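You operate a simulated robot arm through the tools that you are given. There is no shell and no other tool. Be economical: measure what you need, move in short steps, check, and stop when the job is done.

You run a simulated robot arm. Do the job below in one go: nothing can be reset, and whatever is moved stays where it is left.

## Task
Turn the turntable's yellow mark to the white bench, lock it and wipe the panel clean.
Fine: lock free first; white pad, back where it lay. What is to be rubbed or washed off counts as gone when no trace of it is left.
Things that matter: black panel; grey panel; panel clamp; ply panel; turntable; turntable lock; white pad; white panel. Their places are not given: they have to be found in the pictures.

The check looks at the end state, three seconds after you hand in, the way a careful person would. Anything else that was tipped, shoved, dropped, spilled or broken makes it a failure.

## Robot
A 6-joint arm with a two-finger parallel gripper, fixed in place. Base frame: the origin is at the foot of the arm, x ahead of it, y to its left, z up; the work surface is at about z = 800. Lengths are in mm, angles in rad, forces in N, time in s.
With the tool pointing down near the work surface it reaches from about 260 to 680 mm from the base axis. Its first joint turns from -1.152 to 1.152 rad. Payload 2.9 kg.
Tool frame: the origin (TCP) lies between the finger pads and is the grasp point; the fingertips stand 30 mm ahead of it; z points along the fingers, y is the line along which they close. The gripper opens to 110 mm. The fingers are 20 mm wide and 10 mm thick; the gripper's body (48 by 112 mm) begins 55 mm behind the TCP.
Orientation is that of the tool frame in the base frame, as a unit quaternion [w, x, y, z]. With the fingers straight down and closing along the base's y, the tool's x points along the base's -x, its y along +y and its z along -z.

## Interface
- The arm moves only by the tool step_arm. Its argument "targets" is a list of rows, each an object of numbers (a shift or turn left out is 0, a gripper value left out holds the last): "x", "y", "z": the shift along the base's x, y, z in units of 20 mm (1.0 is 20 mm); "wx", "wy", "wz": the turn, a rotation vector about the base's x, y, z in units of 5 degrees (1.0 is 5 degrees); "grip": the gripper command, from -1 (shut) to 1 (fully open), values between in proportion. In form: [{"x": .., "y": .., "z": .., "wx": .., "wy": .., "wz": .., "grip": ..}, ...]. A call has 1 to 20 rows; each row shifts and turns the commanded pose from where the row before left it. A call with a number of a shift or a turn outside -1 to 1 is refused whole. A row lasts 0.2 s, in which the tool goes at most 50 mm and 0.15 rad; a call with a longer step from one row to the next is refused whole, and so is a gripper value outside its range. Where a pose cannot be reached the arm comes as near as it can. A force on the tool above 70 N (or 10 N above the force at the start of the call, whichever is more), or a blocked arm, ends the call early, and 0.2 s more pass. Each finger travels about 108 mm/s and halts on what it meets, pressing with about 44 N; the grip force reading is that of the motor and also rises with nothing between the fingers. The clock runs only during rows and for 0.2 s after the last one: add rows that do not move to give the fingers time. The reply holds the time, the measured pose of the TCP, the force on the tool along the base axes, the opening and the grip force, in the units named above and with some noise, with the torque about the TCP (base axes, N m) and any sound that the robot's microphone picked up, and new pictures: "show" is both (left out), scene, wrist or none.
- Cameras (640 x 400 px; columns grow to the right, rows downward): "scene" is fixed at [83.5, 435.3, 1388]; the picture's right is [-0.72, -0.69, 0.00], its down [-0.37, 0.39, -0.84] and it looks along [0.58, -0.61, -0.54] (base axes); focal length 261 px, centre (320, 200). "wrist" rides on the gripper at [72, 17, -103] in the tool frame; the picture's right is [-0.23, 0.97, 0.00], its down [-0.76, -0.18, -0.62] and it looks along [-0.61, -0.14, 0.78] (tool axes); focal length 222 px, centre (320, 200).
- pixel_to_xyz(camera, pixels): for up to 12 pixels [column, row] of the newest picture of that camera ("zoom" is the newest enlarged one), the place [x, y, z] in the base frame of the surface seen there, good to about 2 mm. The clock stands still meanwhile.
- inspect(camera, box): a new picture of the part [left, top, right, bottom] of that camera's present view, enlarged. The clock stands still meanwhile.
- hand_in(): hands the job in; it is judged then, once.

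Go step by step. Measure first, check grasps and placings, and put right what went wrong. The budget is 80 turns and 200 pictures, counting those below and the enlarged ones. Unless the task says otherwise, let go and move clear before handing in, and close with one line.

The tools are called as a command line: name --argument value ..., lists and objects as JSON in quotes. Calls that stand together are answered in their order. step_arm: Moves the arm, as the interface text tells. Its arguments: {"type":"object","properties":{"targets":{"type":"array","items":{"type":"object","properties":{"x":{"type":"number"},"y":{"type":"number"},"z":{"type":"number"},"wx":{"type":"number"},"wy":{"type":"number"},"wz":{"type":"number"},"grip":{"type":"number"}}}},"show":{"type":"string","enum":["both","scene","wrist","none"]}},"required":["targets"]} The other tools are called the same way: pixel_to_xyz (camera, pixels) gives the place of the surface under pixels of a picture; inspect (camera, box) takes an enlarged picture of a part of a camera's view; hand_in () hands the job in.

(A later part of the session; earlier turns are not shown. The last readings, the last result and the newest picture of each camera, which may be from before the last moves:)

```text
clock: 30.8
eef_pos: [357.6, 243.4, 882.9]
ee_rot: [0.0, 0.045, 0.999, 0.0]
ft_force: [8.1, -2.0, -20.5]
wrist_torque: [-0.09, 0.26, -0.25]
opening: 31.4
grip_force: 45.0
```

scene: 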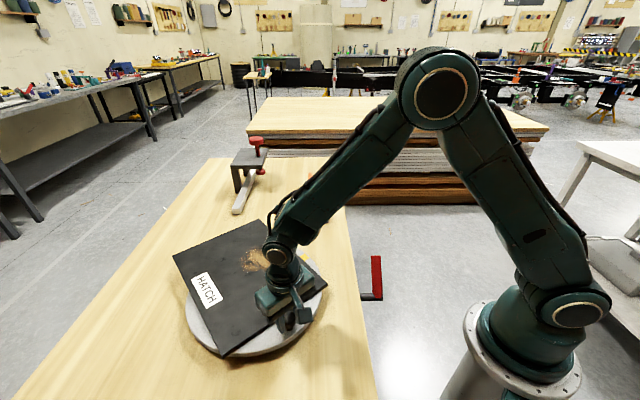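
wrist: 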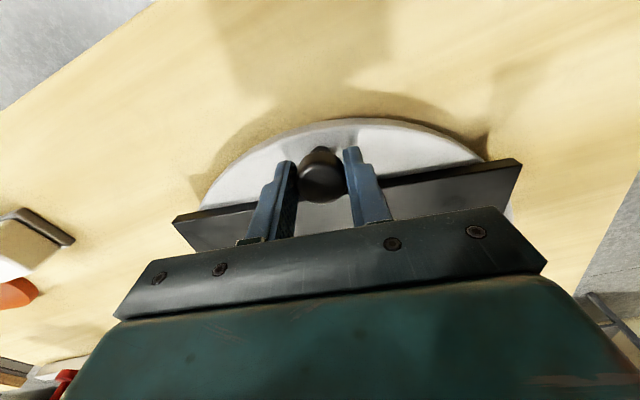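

Smooth turn, forces low. I'll complete the remaining 40°.

step_arm --targets '[{"x": 0.096, "y": 0.66, "wz": -1}, {"x": 0.154, "y": 0.65, "wz": -1}, {"x": 0.21, "y": 0.634, "wz": -1}, {"x": 0.264, "y": 0.613, "wz": -1}, {"x": 0.316, "y": 0.588, "wz": -1}, {"x": 0.366, "y": 0.558, "wz": -1}, {"x": 0.414, "y": 0.524, "wz": -1}, {"x": 0.458, "y": 0.486, "wz": -1}, {}]'

```text
clock: 32.8
eef_pos: [402.1, 337.0, 883.6]
ee_rot: [0.0, 0.384, 0.923, 0.001]
ft_force: [9.5, -8.9, 7.1]
wrist_torque: [-0.18, -0.14, 0.16]
opening: 31.4
grip_force: 45.1
```

scene: 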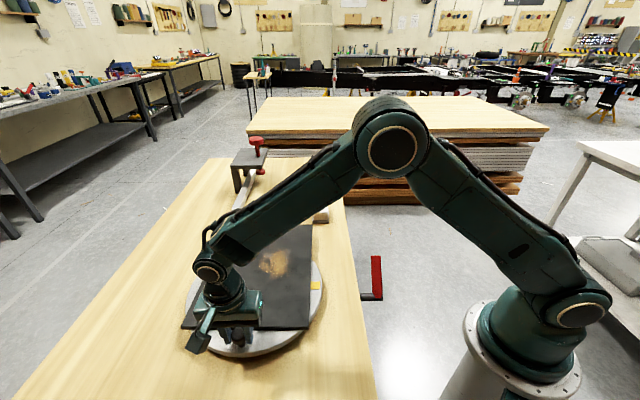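
wrist: 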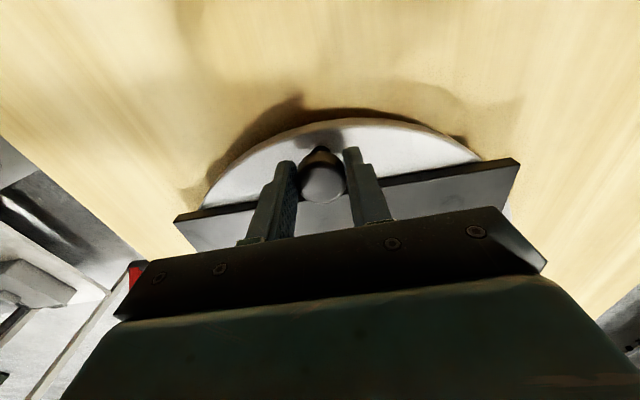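

Mark is now at scene (316,286), facing the robot side. I'll measure its direction before letting go.

inspect --camera "scene" --box '[280, 240, 340, 360]'

pixel_to_xyz --camera "scene" --pixels '[[316, 286], [315, 282], [317, 289], [312, 225], [310, 328], [321, 280], [318, 300], [318, 266]]'

```text
3.33 times, centred on (310, 300) of scene
```

zoom: 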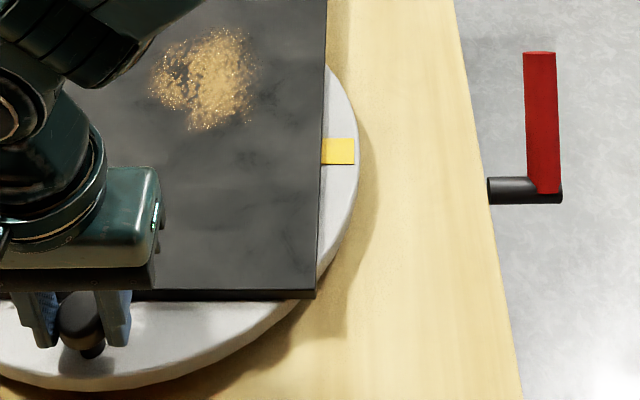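

```text
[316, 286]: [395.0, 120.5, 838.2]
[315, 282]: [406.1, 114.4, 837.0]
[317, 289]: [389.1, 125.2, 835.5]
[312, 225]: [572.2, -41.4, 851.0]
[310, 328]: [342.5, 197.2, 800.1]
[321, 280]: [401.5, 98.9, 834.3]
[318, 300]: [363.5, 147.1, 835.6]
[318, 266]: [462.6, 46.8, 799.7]
```

The mark is at (397,119), direction about -136° — square to the white bench. I'll check the bench's far end through the wrist camera's left side to be sure of its centre.

inspect --camera "wrist" --box '[0, 0, 2, 400]'

```text
1.00 times, centred on (1, 200) of wrist (not enlarged: the box is as wide or as high as the picture)
```

zoom: 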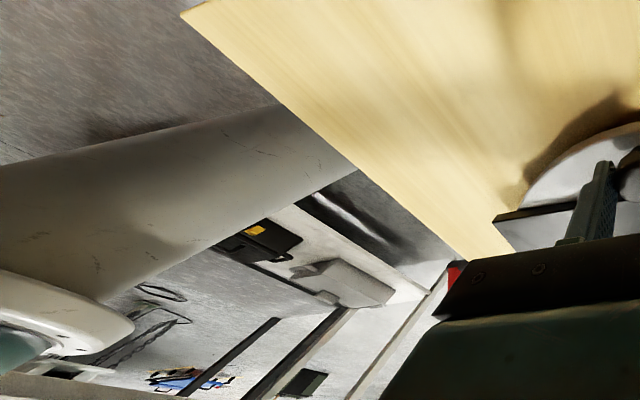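

The bench spans widely across that -135° line, with its centre probably a few degrees further round. I'll nudge 3° more clockwise, release the knob and lift off.

step_arm --targets '[{"x": 0.29, "y": 0.26, "wz": -0.6}, {}, {"grip": 0.1}, {}, {}, {"z": 1}, {"z": 1}, {"z": 1}, {"z": 1}, {"z": 1}, {"z": 1}, {}]'

```text
clock: 35.4
eef_pos: [409.8, 342.2, 1004.5]
ee_rot: [0.001, 0.406, 0.914, 0.0]
ft_force: [0.2, 0.6, -0.4]
wrist_torque: [0.01, 0.01, -0.02]
opening: 60.5
grip_force: 0.1
```

scene: 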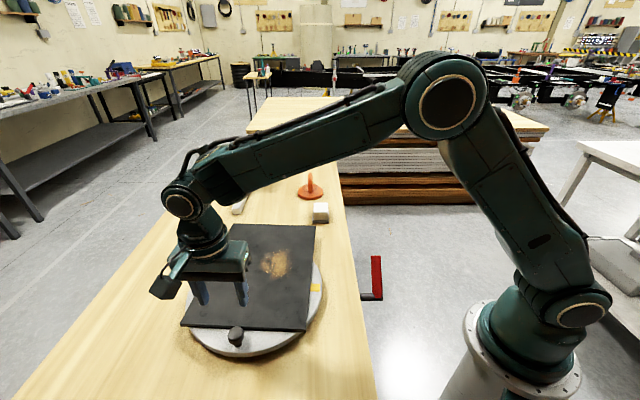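
wrist: 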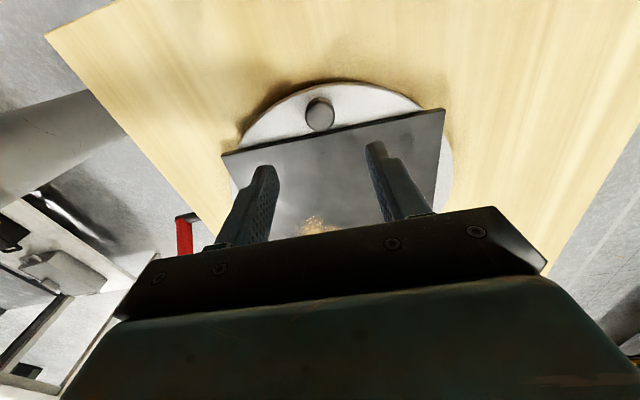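

The mark sits at (314,288). Now I'll go over to the lever with closed fingers to push it back down and lock.

step_arm --targets '[{"x": -0.213, "y": -0.955, "wz": 0.6, "grip": -1}, {"x": -0.213, "y": -0.955}, {"x": -0.213, "y": -0.955}, {"x": -0.213, "y": -0.955}, {"x": -0.213, "y": -0.955}, {"x": -0.213, "y": -0.955}, {"x": -0.213, "y": -0.955}, {"x": -0.213, "y": -0.955}, {"x": -0.213, "y": -0.955}, {"x": -0.213, "y": -0.955}, {"x": -0.213, "y": -0.955}, {"x": -0.213, "y": -0.955}, {"x": -0.213, "y": -0.955}, {"x": -0.213, "y": -0.955}, {"x": -0.213, "y": -0.955}, {"x": -0.213, "y": -0.955}, {"x": -0.213, "y": -0.955}, {"x": -0.213, "y": -0.955}, {"x": -0.213, "y": -0.955}, {"x": -0.213, "y": -0.955}]' --show "none"

step_arm --targets '[{"z": -1}, {"z": -1}, {"z": -1}, {"z": -1}, {}]'

pixel_to_xyz --camera "scene" --pixels '[[315, 287], [313, 284], [316, 290], [376, 258], [374, 290], [236, 333], [272, 262]]'

```text
clock: 39.6
eef_pos: [321.4, -40.1, 1004.5]
ee_rot: [0.0, 0.383, 0.924, -0.001]
ft_force: [0.8, -0.2, 0.5]
wrist_torque: [0.01, 0.0, 0.01]
opening: 0.1
grip_force: 37.4
```

```text
clock: 40.8
eef_pos: [321.1, -39.8, 922.5]
ee_rot: [0.0, 0.382, 0.924, 0.0]
ft_force: [-0.1, 0.2, 0.2]
wrist_torque: [0.02, 0.01, -0.02]
opening: 0.0
grip_force: 38.0
```

scene: 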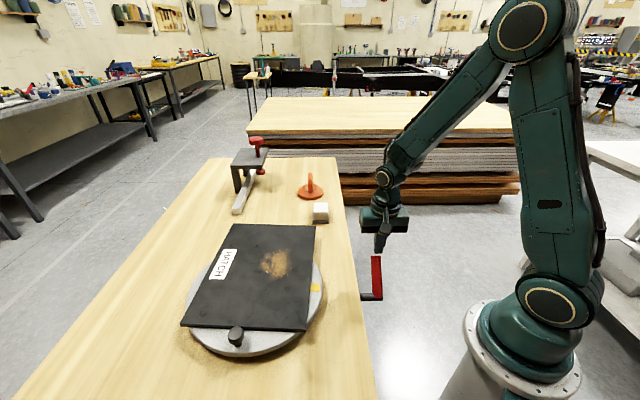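
wrist: 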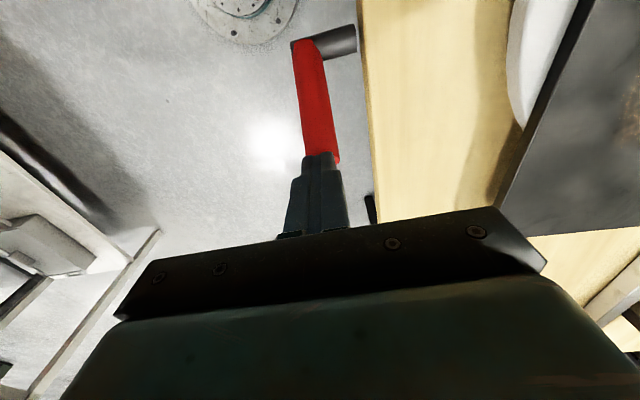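

```text
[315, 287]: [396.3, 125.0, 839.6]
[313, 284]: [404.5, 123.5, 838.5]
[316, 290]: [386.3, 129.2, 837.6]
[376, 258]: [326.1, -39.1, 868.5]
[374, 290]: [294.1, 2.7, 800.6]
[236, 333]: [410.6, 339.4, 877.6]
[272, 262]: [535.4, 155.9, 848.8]
```

The mark is now at about -139°, and the closed fingers are over the lever. I'll push straight down in steps.

step_arm --targets '[{"z": -0.8}, {"z": -0.8}, {"z": -0.8}, {"z": -0.8}, {"z": -0.7}, {}]'

```text
clock: 42.2
eef_pos: [321.2, -39.2, 845.4]
ee_rot: [0.0, 0.382, 0.924, 0.0]
ft_force: [0.1, -0.1, 0.2]
wrist_torque: [-0.03, -0.01, 0.02]
opening: 0.1
grip_force: 37.5
```

scene: 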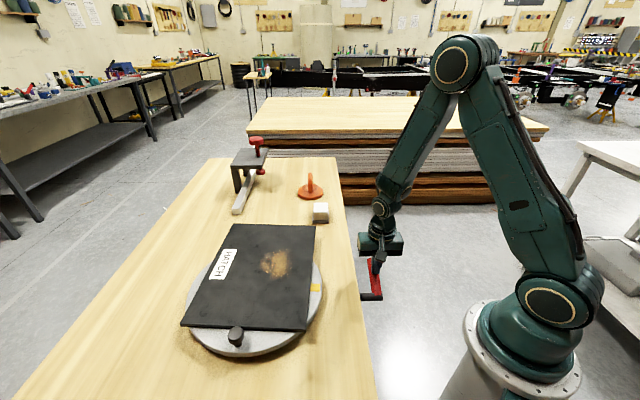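
wrist: 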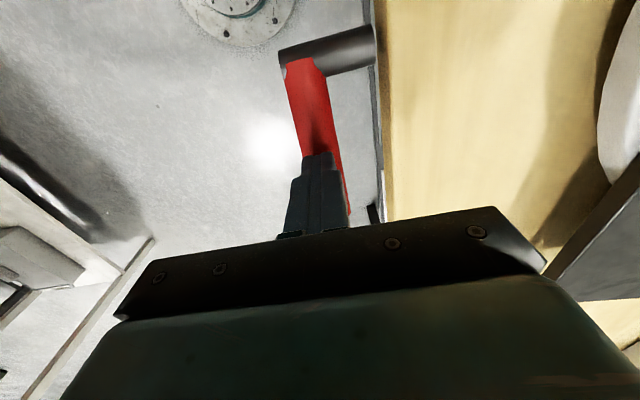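

The lever moves down easily. I'll continue down to its lower stop.

step_arm --targets '[{"z": -0.5}, {"z": -0.5}, {"z": -0.4}, {"z": -0.4}, {"z": -0.3}, {"z": -0.3}, {}]'

pixel_to_xyz --camera "wrist" --pixels '[[285, 80], [295, 110], [305, 135], [310, 150], [335, 200]]'

```text
clock: 43.4
eef_pos: [321.0, -40.5, 808.9]
ee_rot: [-0.001, 0.382, 0.924, 0.001]
ft_force: [-6.6, -1.2, 24.3]
wrist_torque: [0.18, 0.33, 0.14]
opening: 0.0
grip_force: 37.7
stopped in row 6: the force on the tool passed its limit at 89 N (the readings are from after the stop); the commanded pose is now the measured one
```

scene: 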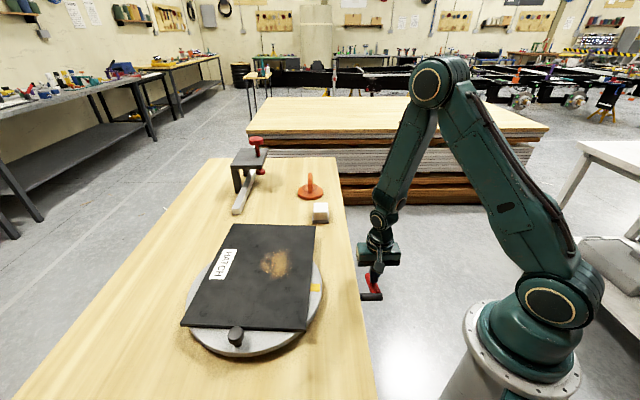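
wrist: 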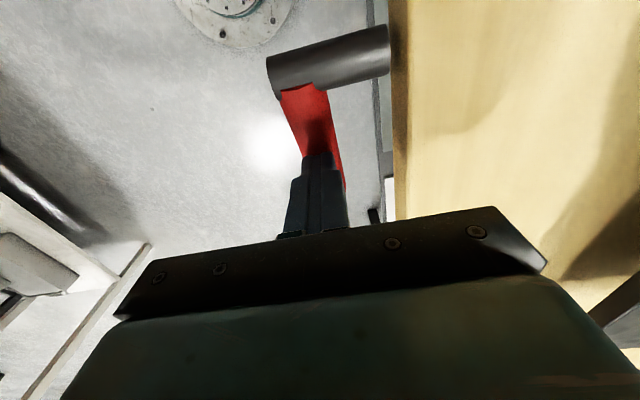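

```text
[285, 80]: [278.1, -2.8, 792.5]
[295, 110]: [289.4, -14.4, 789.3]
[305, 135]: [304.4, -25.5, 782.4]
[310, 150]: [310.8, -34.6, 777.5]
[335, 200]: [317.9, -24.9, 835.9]
```

The lever is back at -22° against its stop, so it's locked. Next I'll lift and move over toward the white pad.

step_arm --targets '[{"z": 1}, {"z": 1}, {"z": 1}, {"z": 1}, {"x": 0.9, "y": -0.25, "z": 1, "grip": 1}, {"x": 0.9, "y": -0.25, "z": 1}, {"x": 0.9, "y": -0.25, "z": 1}, {"x": 0.9, "y": -0.25}, {"x": 0.9, "y": -0.25}, {"x": 0.9, "y": -0.25}, {"x": 0.9, "y": -0.25}, {"x": 0.9, "y": -0.25}, {"x": 0.9, "y": -0.25}, {"x": 0.9, "y": -0.25}, {"x": 0.9, "y": -0.25}, {"x": 0.9, "y": -0.25}, {"x": 0.9, "y": -0.25}, {"x": 0.9, "y": -0.25}, {}]'

```text
clock: 47.4
eef_pos: [575.0, -109.3, 948.7]
ee_rot: [0.0, 0.383, 0.924, 0.0]
ft_force: [1.1, 0.1, 0.3]
wrist_torque: [-0.02, 0.02, 0.04]
opening: 110.2
grip_force: 0.0
```

scene: 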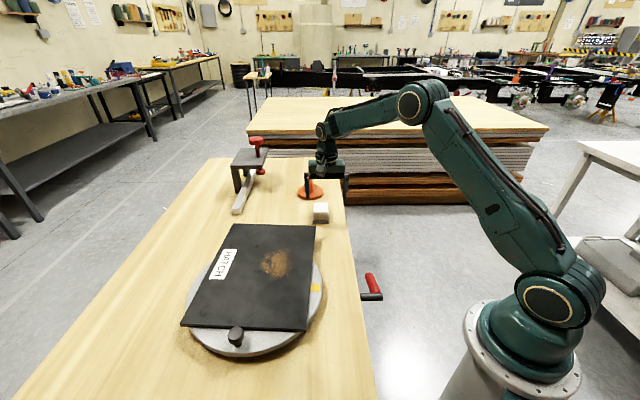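
wrist: 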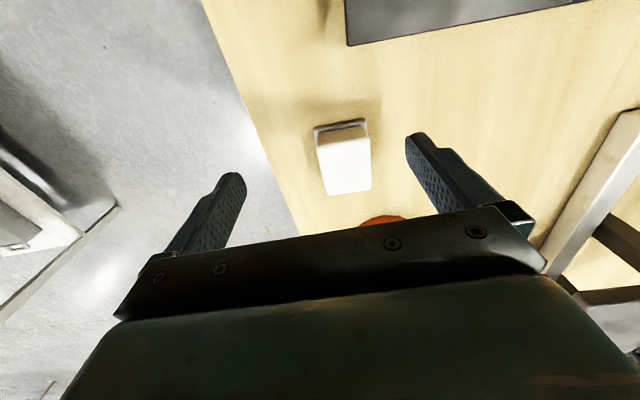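

The pad is visible at wrist (345,165). I'll enlarge it and measure its corners.

inspect --camera "wrist" --box '[290, 100, 400, 220]'

pixel_to_xyz --camera "wrist" --pixels '[[321, 147], [367, 142], [370, 187], [328, 193], [346, 167], [340, 127], [314, 128], [365, 119], [338, 138], [400, 120], [385, 218]]'

inspect --camera "scene" --box '[295, 190, 345, 235]'

```text
3.33 times, centred on (345, 160) of wrist
```

zoom: 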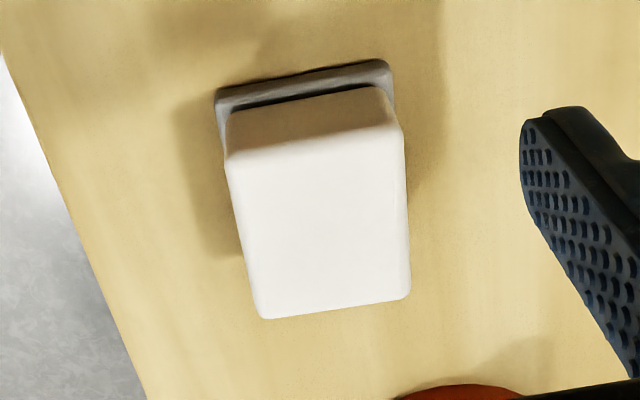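

```text
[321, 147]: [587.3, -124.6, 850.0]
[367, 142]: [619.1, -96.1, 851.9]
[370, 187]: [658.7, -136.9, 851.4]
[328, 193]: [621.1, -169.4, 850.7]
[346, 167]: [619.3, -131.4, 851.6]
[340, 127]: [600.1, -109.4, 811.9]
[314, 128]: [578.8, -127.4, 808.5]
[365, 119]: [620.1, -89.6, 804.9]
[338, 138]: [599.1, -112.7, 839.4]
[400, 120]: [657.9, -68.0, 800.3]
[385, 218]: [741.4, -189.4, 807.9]
```

```text
8.89 times, centred on (320, 212) of scene
```

zoom: 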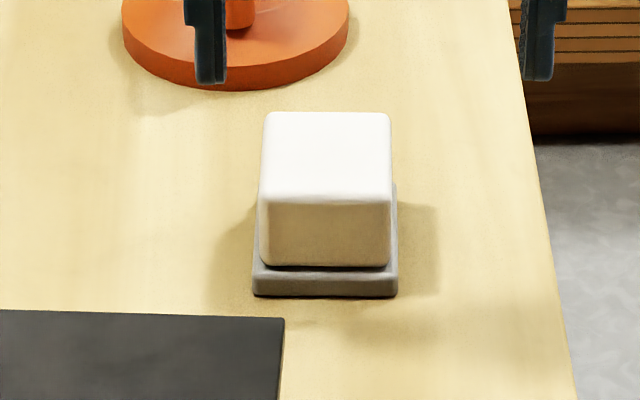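

The pad's white block has its top centre at about (621.5,-132,851), 43×57 mm, edges at about 41°, on a slightly wider grey base. I'll align yaw by -3.5°, move over it and descend so the tips stay above the base.

step_arm --targets '[{"x": 0.78, "y": -0.37, "wz": -0.7}, {"x": 0.78, "y": -0.37}, {"x": 0.77, "y": -0.38, "grip": 0.4}, {"z": -1}, {"z": -1}, {"z": -1}, {"z": -1}, {"z": -1}, {}]'

```text
clock: 49.4
eef_pos: [619.4, -130.2, 849.5]
ee_rot: [0.0, 0.412, 0.911, 0.001]
ft_force: [0.8, 0.3, -0.3]
wrist_torque: [0.0, 0.0, 0.02]
opening: 77.1
grip_force: 0.0
```

scene: 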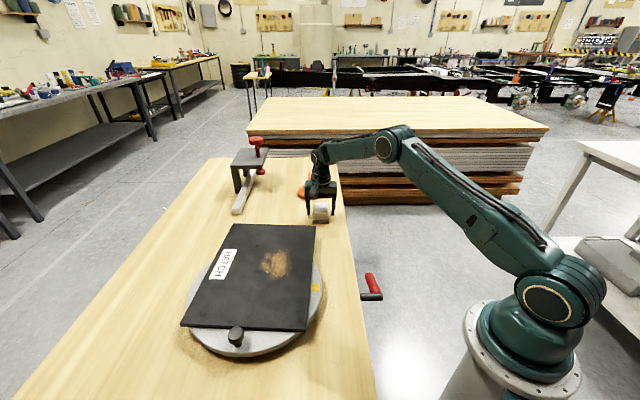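
wrist: 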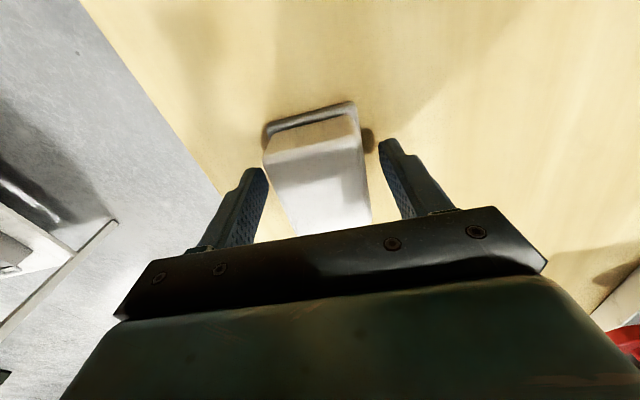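

The pad sits between the fingers with its edge parallel to the gripper. I'll close and read the opening.

step_arm --targets '[{"grip": 0}, {"grip": -0.4}, {}, {}]'

```text
clock: 50.4
eef_pos: [619.0, -130.6, 848.9]
ee_rot: [0.001, 0.411, 0.912, 0.0]
ft_force: [-0.5, -0.6, 0.2]
wrist_torque: [0.0, 0.0, -0.03]
opening: 59.4
grip_force: 44.5
```

scene: 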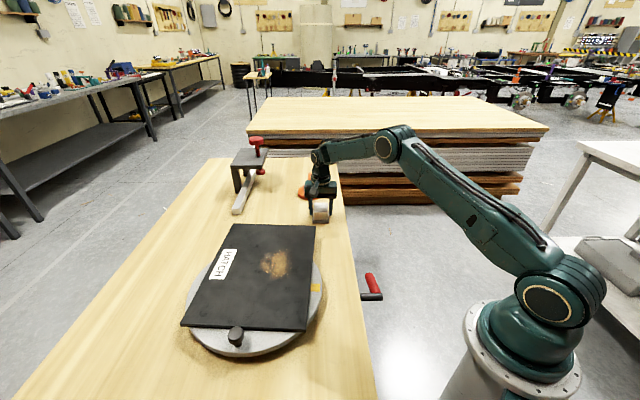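
wrist: 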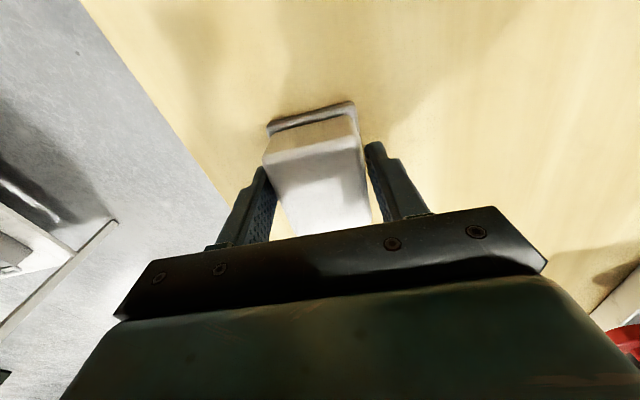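

The fingers halted at 59.4 mm with full force, so it's held. I'll lift 60 mm and check what comes along.

step_arm --targets '[{"z": 0.5}, {"z": 0.5}, {"z": 1}, {"z": 1}, {}]'

inspect --camera "scene" --box '[285, 170, 355, 235]'

```text
clock: 51.6
eef_pos: [619.6, -131.1, 908.7]
ee_rot: [0.0, 0.411, 0.912, 0.0]
ft_force: [-0.6, -0.4, -1.3]
wrist_torque: [-0.02, 0.02, -0.01]
opening: 59.4
grip_force: 43.8
```

scene: 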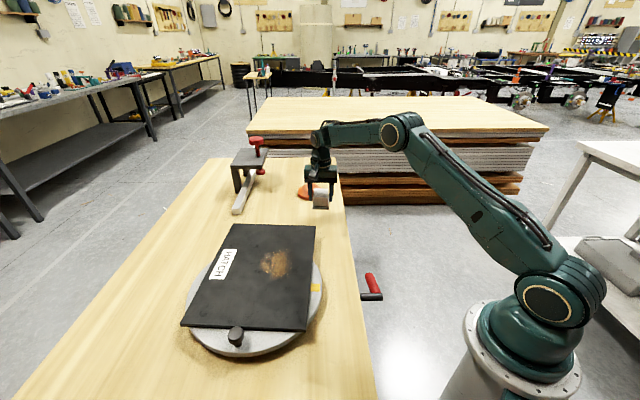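
wrist: 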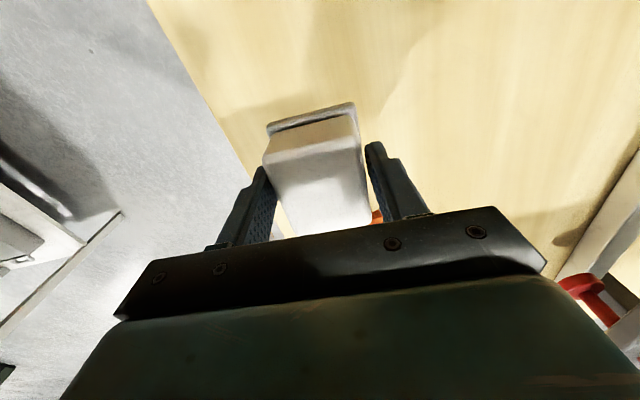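

```text
6.15 times, centred on (320, 202) of scene
```

zoom: 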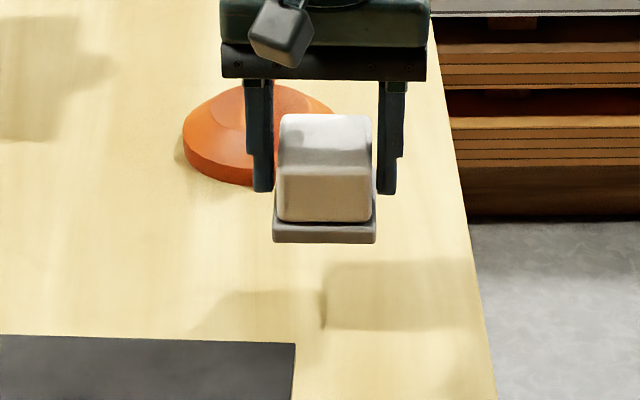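

The pad with its grey sole comes up as one piece; sole bottom is about 49 mm below the TCP. Now I'll measure the stain's extent on the panel.

inspect --camera "scene" --box '[170, 215, 330, 340]'

pixel_to_xyz --camera "zoom" --pixels '[[361, 155], [362, 120], [420, 120], [475, 145], [475, 175], [430, 235], [410, 245], [365, 190], [420, 180], [560, 35], [540, 460], [250, 30]]'

```text
3.20 times, centred on (250, 278) of scene
```

zoom: 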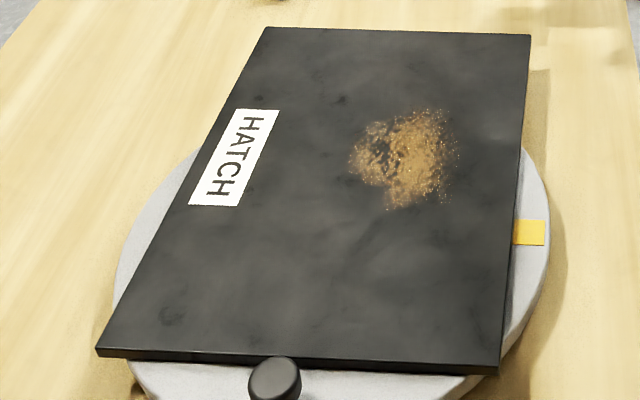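

```text
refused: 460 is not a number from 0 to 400
```

pixel_to_xyz --camera "zoom" --pixels '[[348, 160], [365, 122], [420, 105], [462, 115], [460, 165], [440, 205], [400, 212], [365, 190], [405, 160], [529, 37], [498, 365], [275, 115]]'

```text
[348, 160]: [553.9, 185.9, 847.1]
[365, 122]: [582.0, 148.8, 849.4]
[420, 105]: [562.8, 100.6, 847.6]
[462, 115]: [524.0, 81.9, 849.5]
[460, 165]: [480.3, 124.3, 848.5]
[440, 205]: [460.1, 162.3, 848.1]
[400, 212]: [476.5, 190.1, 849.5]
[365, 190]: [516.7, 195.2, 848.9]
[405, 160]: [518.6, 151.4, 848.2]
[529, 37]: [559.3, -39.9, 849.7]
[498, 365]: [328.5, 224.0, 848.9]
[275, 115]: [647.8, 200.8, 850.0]
```

The stain is centred at (520,145), about ±63 mm along the panel's long direction and ±50 across; the label lies well outside. The tool yaw already matches the panel, so I'll carry the pad to the stain's near corner (536,59) and lower to just above the panel.

step_arm --targets '[{"z": 1}, {"z": 0.5}, {"x": -0.42, "y": 0.95}, {"x": -0.42, "y": 0.95}, {"x": -0.42, "y": 0.95}, {"x": -0.42, "y": 0.95}, {"x": -0.42, "y": 0.95}, {"x": -0.42, "y": 0.95}, {"x": -0.42, "y": 0.95}, {"x": -0.42, "y": 0.95}, {"x": -0.42, "y": 0.95}, {"x": -0.42, "y": 0.95}, {"z": -0.8}, {"z": -0.8}, {}]'

```text
clock: 54.8
eef_pos: [537.1, 59.0, 905.8]
ee_rot: [0.001, 0.411, 0.911, 0.0]
ft_force: [2.6, -0.3, -0.3]
wrist_torque: [0.01, 0.01, 0.01]
opening: 59.2
grip_force: 44.3
```

scene: 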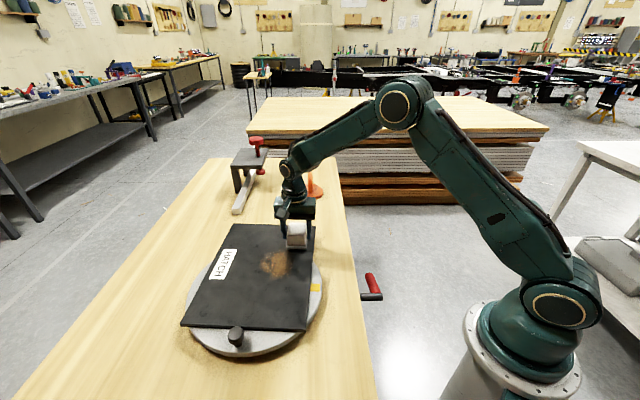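
wrist: 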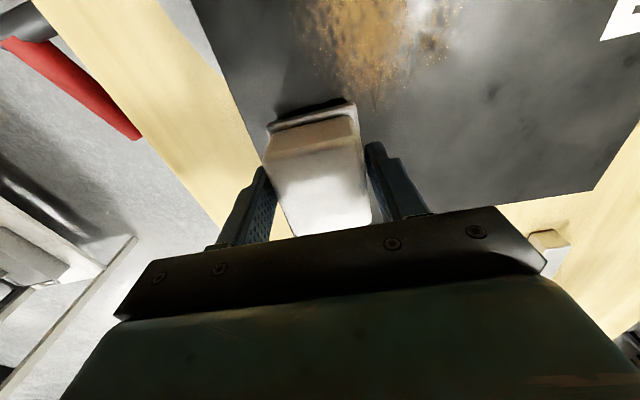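

The pad is positioned at the stain's edge, still aligned with the panel. I'll lower gently until contact.

step_arm --targets '[{"z": -0.25}, {"z": -0.1}, {}]' --show "none"

step_arm --targets '[{"z": -0.1}, {}]' --show "none"

```text
clock: 55.6
eef_pos: [536.0, 59.1, 897.7]
ee_rot: [-0.001, 0.411, 0.912, 0.0]
ft_force: [0.3, -1.2, -0.4]
wrist_torque: [-0.01, -0.01, 0.01]
opening: 59.3
grip_force: 44.5
```

```text
clock: 56.2
eef_pos: [535.9, 58.3, 896.3]
ee_rot: [0.0, 0.411, 0.912, -0.001]
ft_force: [-0.3, 0.1, 1.1]
wrist_torque: [-0.02, 0.06, 0.04]
opening: 59.3
grip_force: 44.0
```

Contact is just beginning (1 N at z 896.3). I'll press slightly more.

step_arm --targets '[{"z": -0.08}, {}]' --show "none"

```text
clock: 56.8
eef_pos: [536.4, 58.3, 897.0]
ee_rot: [0.001, 0.411, 0.912, 0.002]
ft_force: [-4.2, -2.6, 20.5]
wrist_torque: [-0.09, 0.63, 0.11]
opening: 59.2
grip_force: 44.1
```

About 20 N of contact. I'll make the first stroke along the panel's length (150 mm) and check force.

step_arm --targets '[{"x": -0.495, "y": 0.5625}, {"x": -0.495, "y": 0.5625}, {"x": -0.495, "y": 0.5625}, {"x": -0.495, "y": 0.5625}, {"x": -0.495, "y": 0.5625}, {"x": -0.495, "y": 0.5625}, {"x": -0.495, "y": 0.5625}, {"x": -0.495, "y": 0.5625}, {"x": -0.495, "y": 0.5625}, {"x": -0.495, "y": 0.5625}, {}]'

```text
clock: 59.2
eef_pos: [438.1, 171.1, 897.0]
ee_rot: [0.001, 0.411, 0.912, 0.002]
ft_force: [6.6, -5.0, 28.1]
wrist_torque: [-0.31, -0.11, -0.09]
opening: 59.3
grip_force: 43.7
```

scene: 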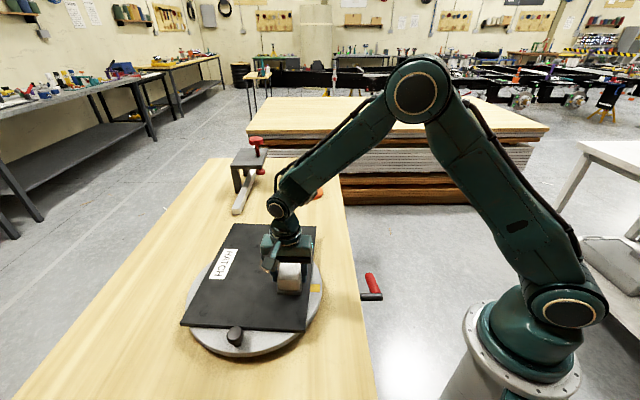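
wrist: 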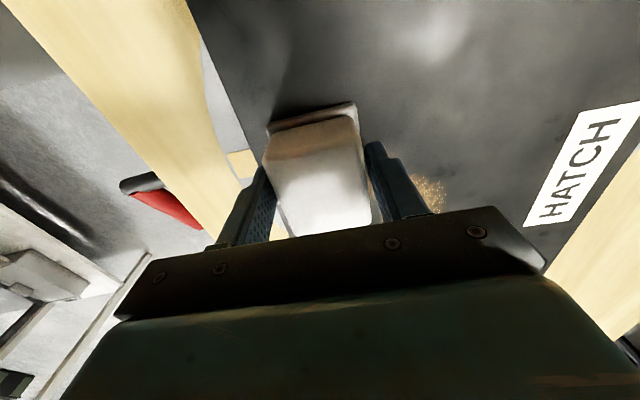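

The first stroke wiped well with no slippage (mark and panel unmoved). I'll shift 28 mm across and stroke back.

step_arm --targets '[{"x": 0.525, "y": 0.462}, {"x": 0.525, "y": 0.462}, {"x": 0.495, "y": -0.5625}, {"x": 0.495, "y": -0.5625}, {"x": 0.495, "y": -0.5625}, {"x": 0.495, "y": -0.5625}, {"x": 0.495, "y": -0.5625}, {"x": 0.495, "y": -0.5625}, {"x": 0.495, "y": -0.5625}, {"x": 0.495, "y": -0.5625}, {"x": 0.495, "y": -0.5625}, {"x": 0.495, "y": -0.5625}, {"x": 0.525, "y": 0.462}, {"x": 0.525, "y": 0.462}, {}]'

```text
clock: 62.4
eef_pos: [576.9, 96.1, 895.9]
ee_rot: [0.002, 0.412, 0.911, 0.001]
ft_force: [-3.0, -10.0, 26.5]
wrist_torque: [-0.26, 0.4, 0.13]
opening: 59.2
grip_force: 44.0
```

scene: 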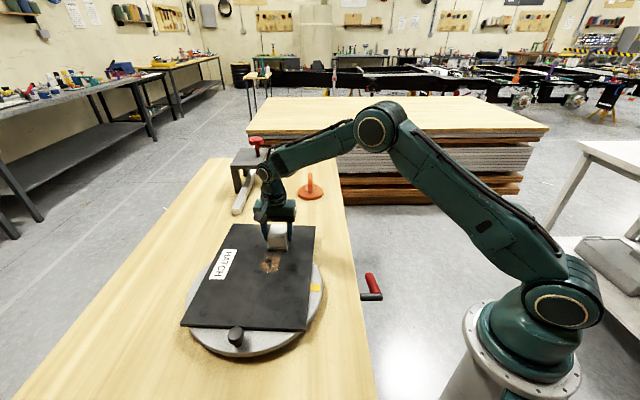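
wrist: 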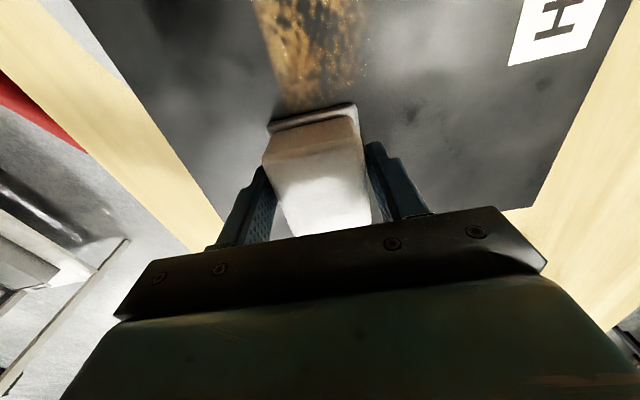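

Remaining stain lies right ahead of the pad. I'll stroke forward, shift 15 mm back and return.

step_arm --targets '[{"x": -0.495, "y": 0.5625}, {"x": -0.495, "y": 0.5625}, {"x": -0.495, "y": 0.5625}, {"x": -0.495, "y": 0.5625}, {"x": -0.495, "y": 0.5625}, {"x": -0.495, "y": 0.5625}, {"x": -0.495, "y": 0.5625}, {"x": -0.495, "y": 0.5625}, {"x": -0.495, "y": 0.5625}, {"x": -0.525, "y": -0.462}, {"x": 0.495, "y": -0.5625}, {"x": 0.495, "y": -0.5625}, {"x": 0.495, "y": -0.5625}, {"x": 0.495, "y": -0.5625}, {"x": 0.495, "y": -0.5625}, {"x": 0.495, "y": -0.5625}, {"x": 0.495, "y": -0.5625}, {"x": 0.495, "y": -0.5625}, {"x": 0.495, "y": -0.5625}, {}]'

inspect --camera "scene" --box '[170, 215, 330, 340]'

```text
clock: 66.6
eef_pos: [567.8, 85.9, 896.1]
ee_rot: [0.001, 0.411, 0.912, 0.001]
ft_force: [-4.2, 3.6, 20.9]
wrist_torque: [0.11, 0.18, 0.07]
opening: 59.4
grip_force: 43.7
```

scene: 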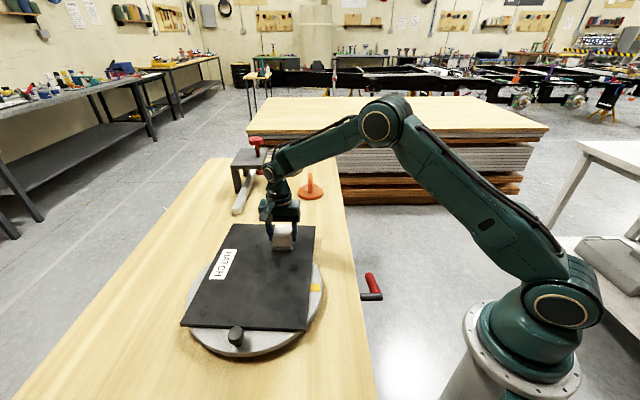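
wrist: 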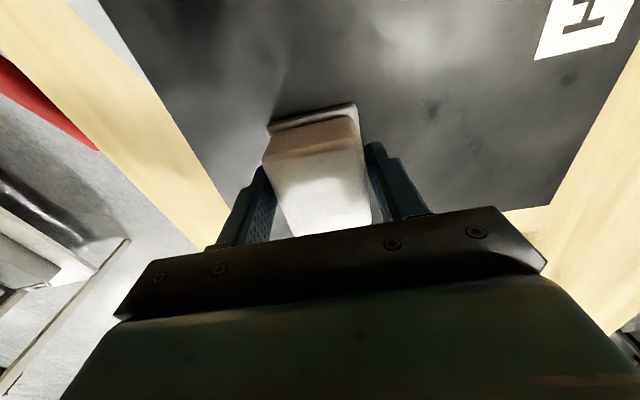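

```text
3.20 times, centred on (250, 278) of scene
```

zoom: 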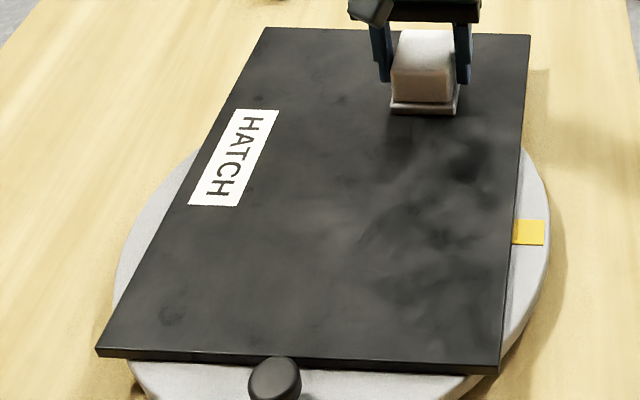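

The panel looks clean from here; to be thorough I'll sweep once more further across (to +36 mm) and then back over the near side.

step_arm --targets '[{"x": 0.75, "y": 0.66}, {"x": 0.75, "y": 0.66}, {"x": -0.495, "y": 0.5625}, {"x": -0.495, "y": 0.5625}, {"x": -0.495, "y": 0.5625}, {"x": -0.495, "y": 0.5625}, {"x": -0.495, "y": 0.5625}, {"x": -0.495, "y": 0.5625}, {"x": -0.495, "y": 0.5625}, {"x": -0.495, "y": 0.5625}, {"x": -0.495, "y": 0.5625}, {"x": -0.825, "y": -0.727}, {"x": -0.825, "y": -0.727}, {"x": -0.825, "y": -0.727}, {}]' --show "none"

step_arm --targets '[{"x": 0.495, "y": -0.5625}, {"x": 0.495, "y": -0.5625}, {"x": 0.495, "y": -0.5625}, {"x": 0.495, "y": -0.5625}, {"x": 0.495, "y": -0.5625}, {"x": 0.495, "y": -0.5625}, {"x": 0.495, "y": -0.5625}, {"x": 0.495, "y": -0.5625}, {"x": 0.495, "y": -0.5625}, {}, {"z": 1}, {"z": 1}, {"z": 1}, {}]'

inspect --camera "scene" --box '[230, 215, 330, 300]'

```text
clock: 69.8
eef_pos: [459.7, 170.2, 894.7]
ee_rot: [-0.001, 0.411, 0.912, 0.0]
ft_force: [1.4, 2.6, 7.1]
wrist_torque: [0.13, -0.3, 0.04]
opening: 59.1
grip_force: 44.0
```

```text
clock: 72.8
eef_pos: [547.9, 69.0, 957.2]
ee_rot: [0.0, 0.41, 0.912, 0.0]
ft_force: [-0.1, -0.4, -0.9]
wrist_torque: [-0.01, 0.01, -0.01]
opening: 59.1
grip_force: 44.2
```

scene: 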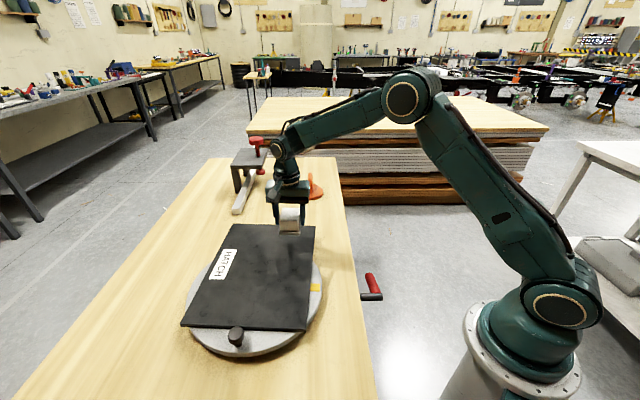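
wrist: 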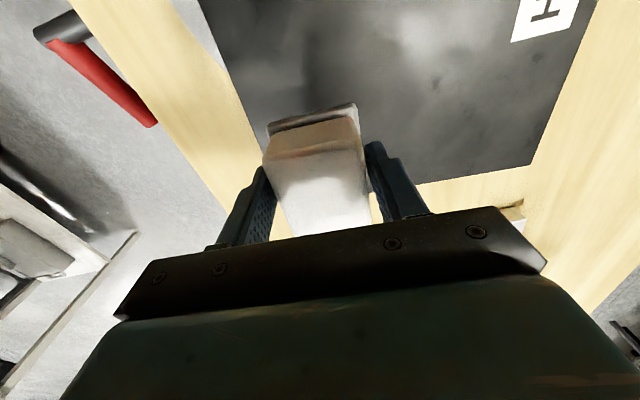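

```text
4.71 times, centred on (280, 258) of scene
```

zoom: 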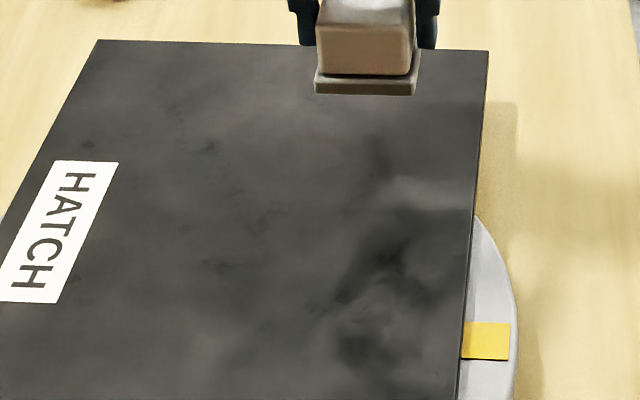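

No trace of the stain is visible in the enlarged view, and the mark is unmoved. Now I'll carry the pad back above its spot (619,-130.6).

step_arm --targets '[{"x": 0.3555, "y": -0.998}, {"x": 0.3555, "y": -0.998}, {"x": 0.3555, "y": -0.998}, {"x": 0.3555, "y": -0.998}, {"x": 0.3555, "y": -0.998}, {"x": 0.3555, "y": -0.998}, {"x": 0.3555, "y": -0.998}, {"x": 0.3555, "y": -0.998}, {"x": 0.3555, "y": -0.998}, {"x": 0.3555, "y": -0.998}, {"z": -1}, {"z": -1}, {"z": -1}, {"z": -1}, {}]'

inspect --camera "scene" --box '[170, 215, 330, 340]'

```text
clock: 76.0
eef_pos: [619.6, -130.2, 874.1]
ee_rot: [0.0, 0.411, 0.912, 0.0]
ft_force: [0.9, 0.8, 0.0]
wrist_torque: [0.0, 0.01, 0.01]
opening: 59.3
grip_force: 44.3
```

scene: 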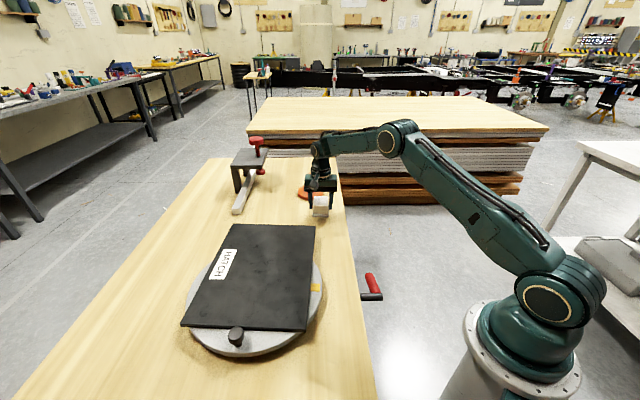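
wrist: 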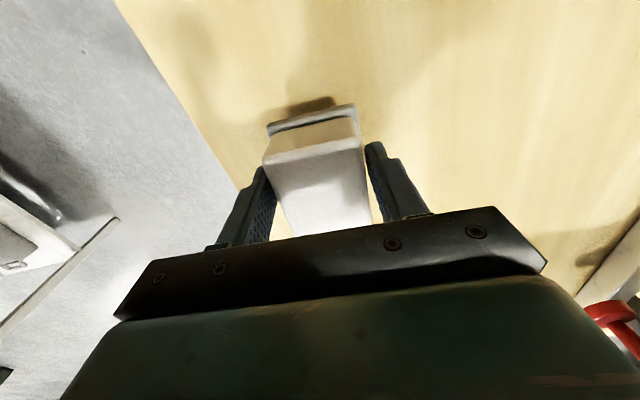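

```text
3.20 times, centred on (250, 278) of scene
```

zoom: 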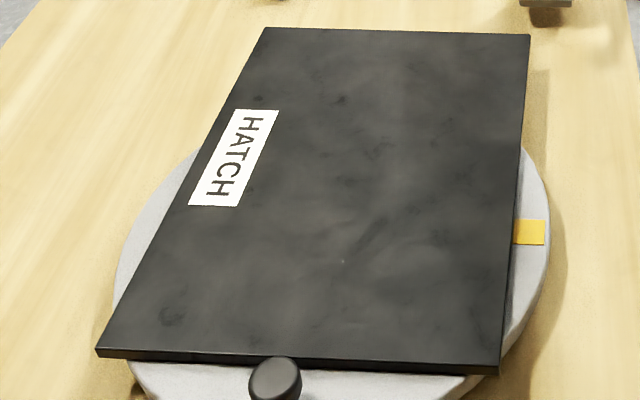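

There is a tiny bright speck at zoom (343,261), scene about (257,297). I'll look closer before putting the pad down.

inspect --camera "scene" --box '[240, 285, 275, 307]'

inspect --camera "scene" --box '[240, 240, 300, 285]'

inspect --camera "scene" --box '[250, 280, 310, 325]'

```text
16.00 times, centred on (258, 296) of scene
```

zoom: 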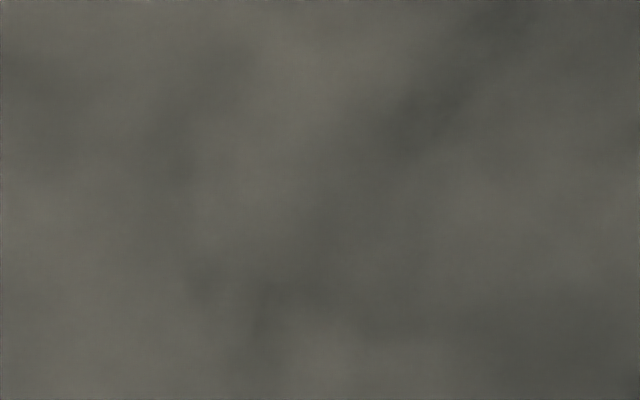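

```text
8.89 times, centred on (270, 262) of scene
```

zoom: 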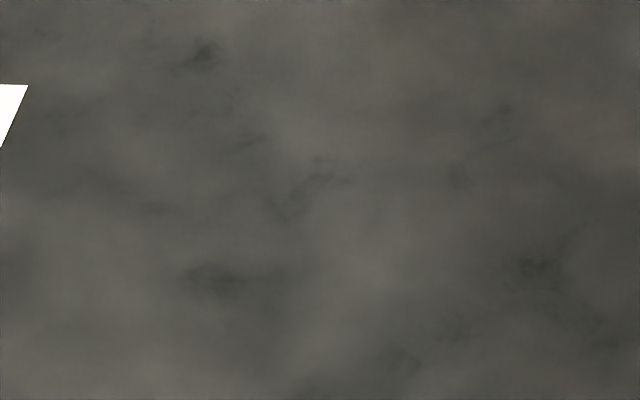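

```text
8.89 times, centred on (280, 302) of scene
```

zoom: 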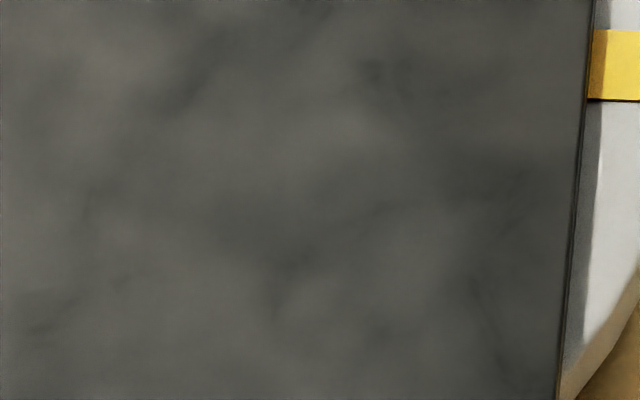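

The speck was only picture noise; the panel is clean. I'll lower the pad onto its spot.

step_arm --targets '[{"z": -0.7}, {"z": -0.4}, {}]' --show "none"

```text
clock: 76.8
eef_pos: [618.6, -130.4, 852.5]
ee_rot: [0.0, 0.411, 0.912, 0.0]
ft_force: [0.2, 0.2, 0.0]
wrist_torque: [0.0, -0.01, -0.02]
opening: 59.2
grip_force: 43.5
```

step_arm --targets '[{"z": -0.15}, {}]' --show "none"

```text
clock: 77.4
eef_pos: [618.8, -130.8, 848.8]
ee_rot: [0.0, 0.411, 0.912, 0.0]
ft_force: [-0.2, -0.1, -0.5]
wrist_torque: [0.02, 0.02, -0.03]
opening: 59.1
grip_force: 44.3
```

There's no contact force yet at z 848.8, so I'll ease down another 1.5 mm.

step_arm --targets '[{"z": -0.05}, {"z": -0.03}, {}]' --show "none"

```text
clock: 78.2
eef_pos: [619.5, -132.1, 847.7]
ee_rot: [-0.001, 0.411, 0.912, -0.001]
ft_force: [-0.6, 1.1, -1.0]
wrist_torque: [-0.01, -0.02, -0.01]
opening: 59.3
grip_force: 44.5
```

step_arm --targets '[{"z": -0.05}, {"z": -0.03}, {}]'

inspect --camera "scene" --box '[295, 190, 345, 235]'

```text
clock: 79.0
eef_pos: [619.4, -131.5, 848.2]
ee_rot: [0.0, 0.411, 0.912, 0.0]
ft_force: [-1.8, -0.5, 5.1]
wrist_torque: [0.04, 0.25, 0.02]
opening: 59.2
grip_force: 43.8
```

scene: 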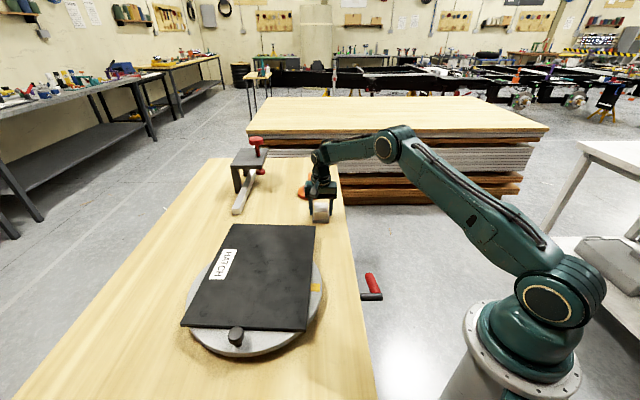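
wrist: 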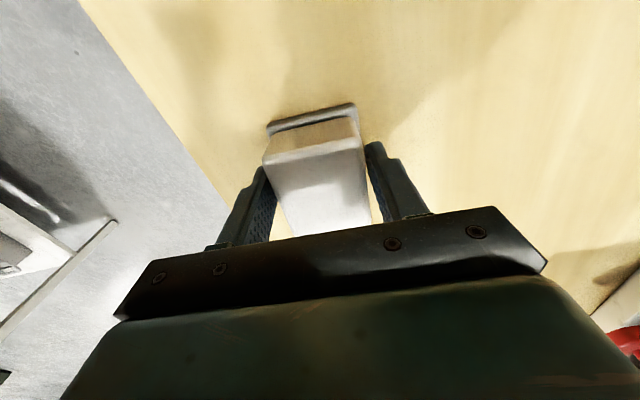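

```text
8.89 times, centred on (320, 212) of scene
```

zoom: 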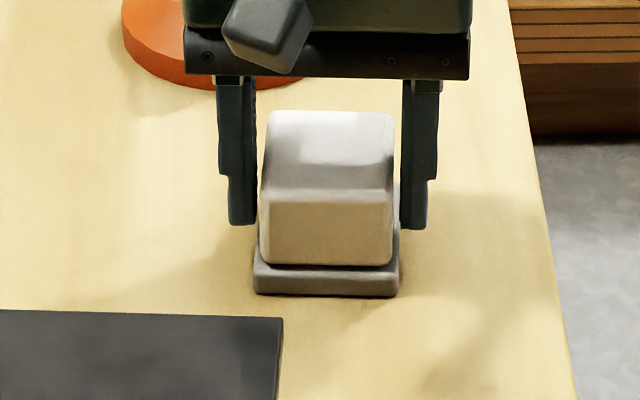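

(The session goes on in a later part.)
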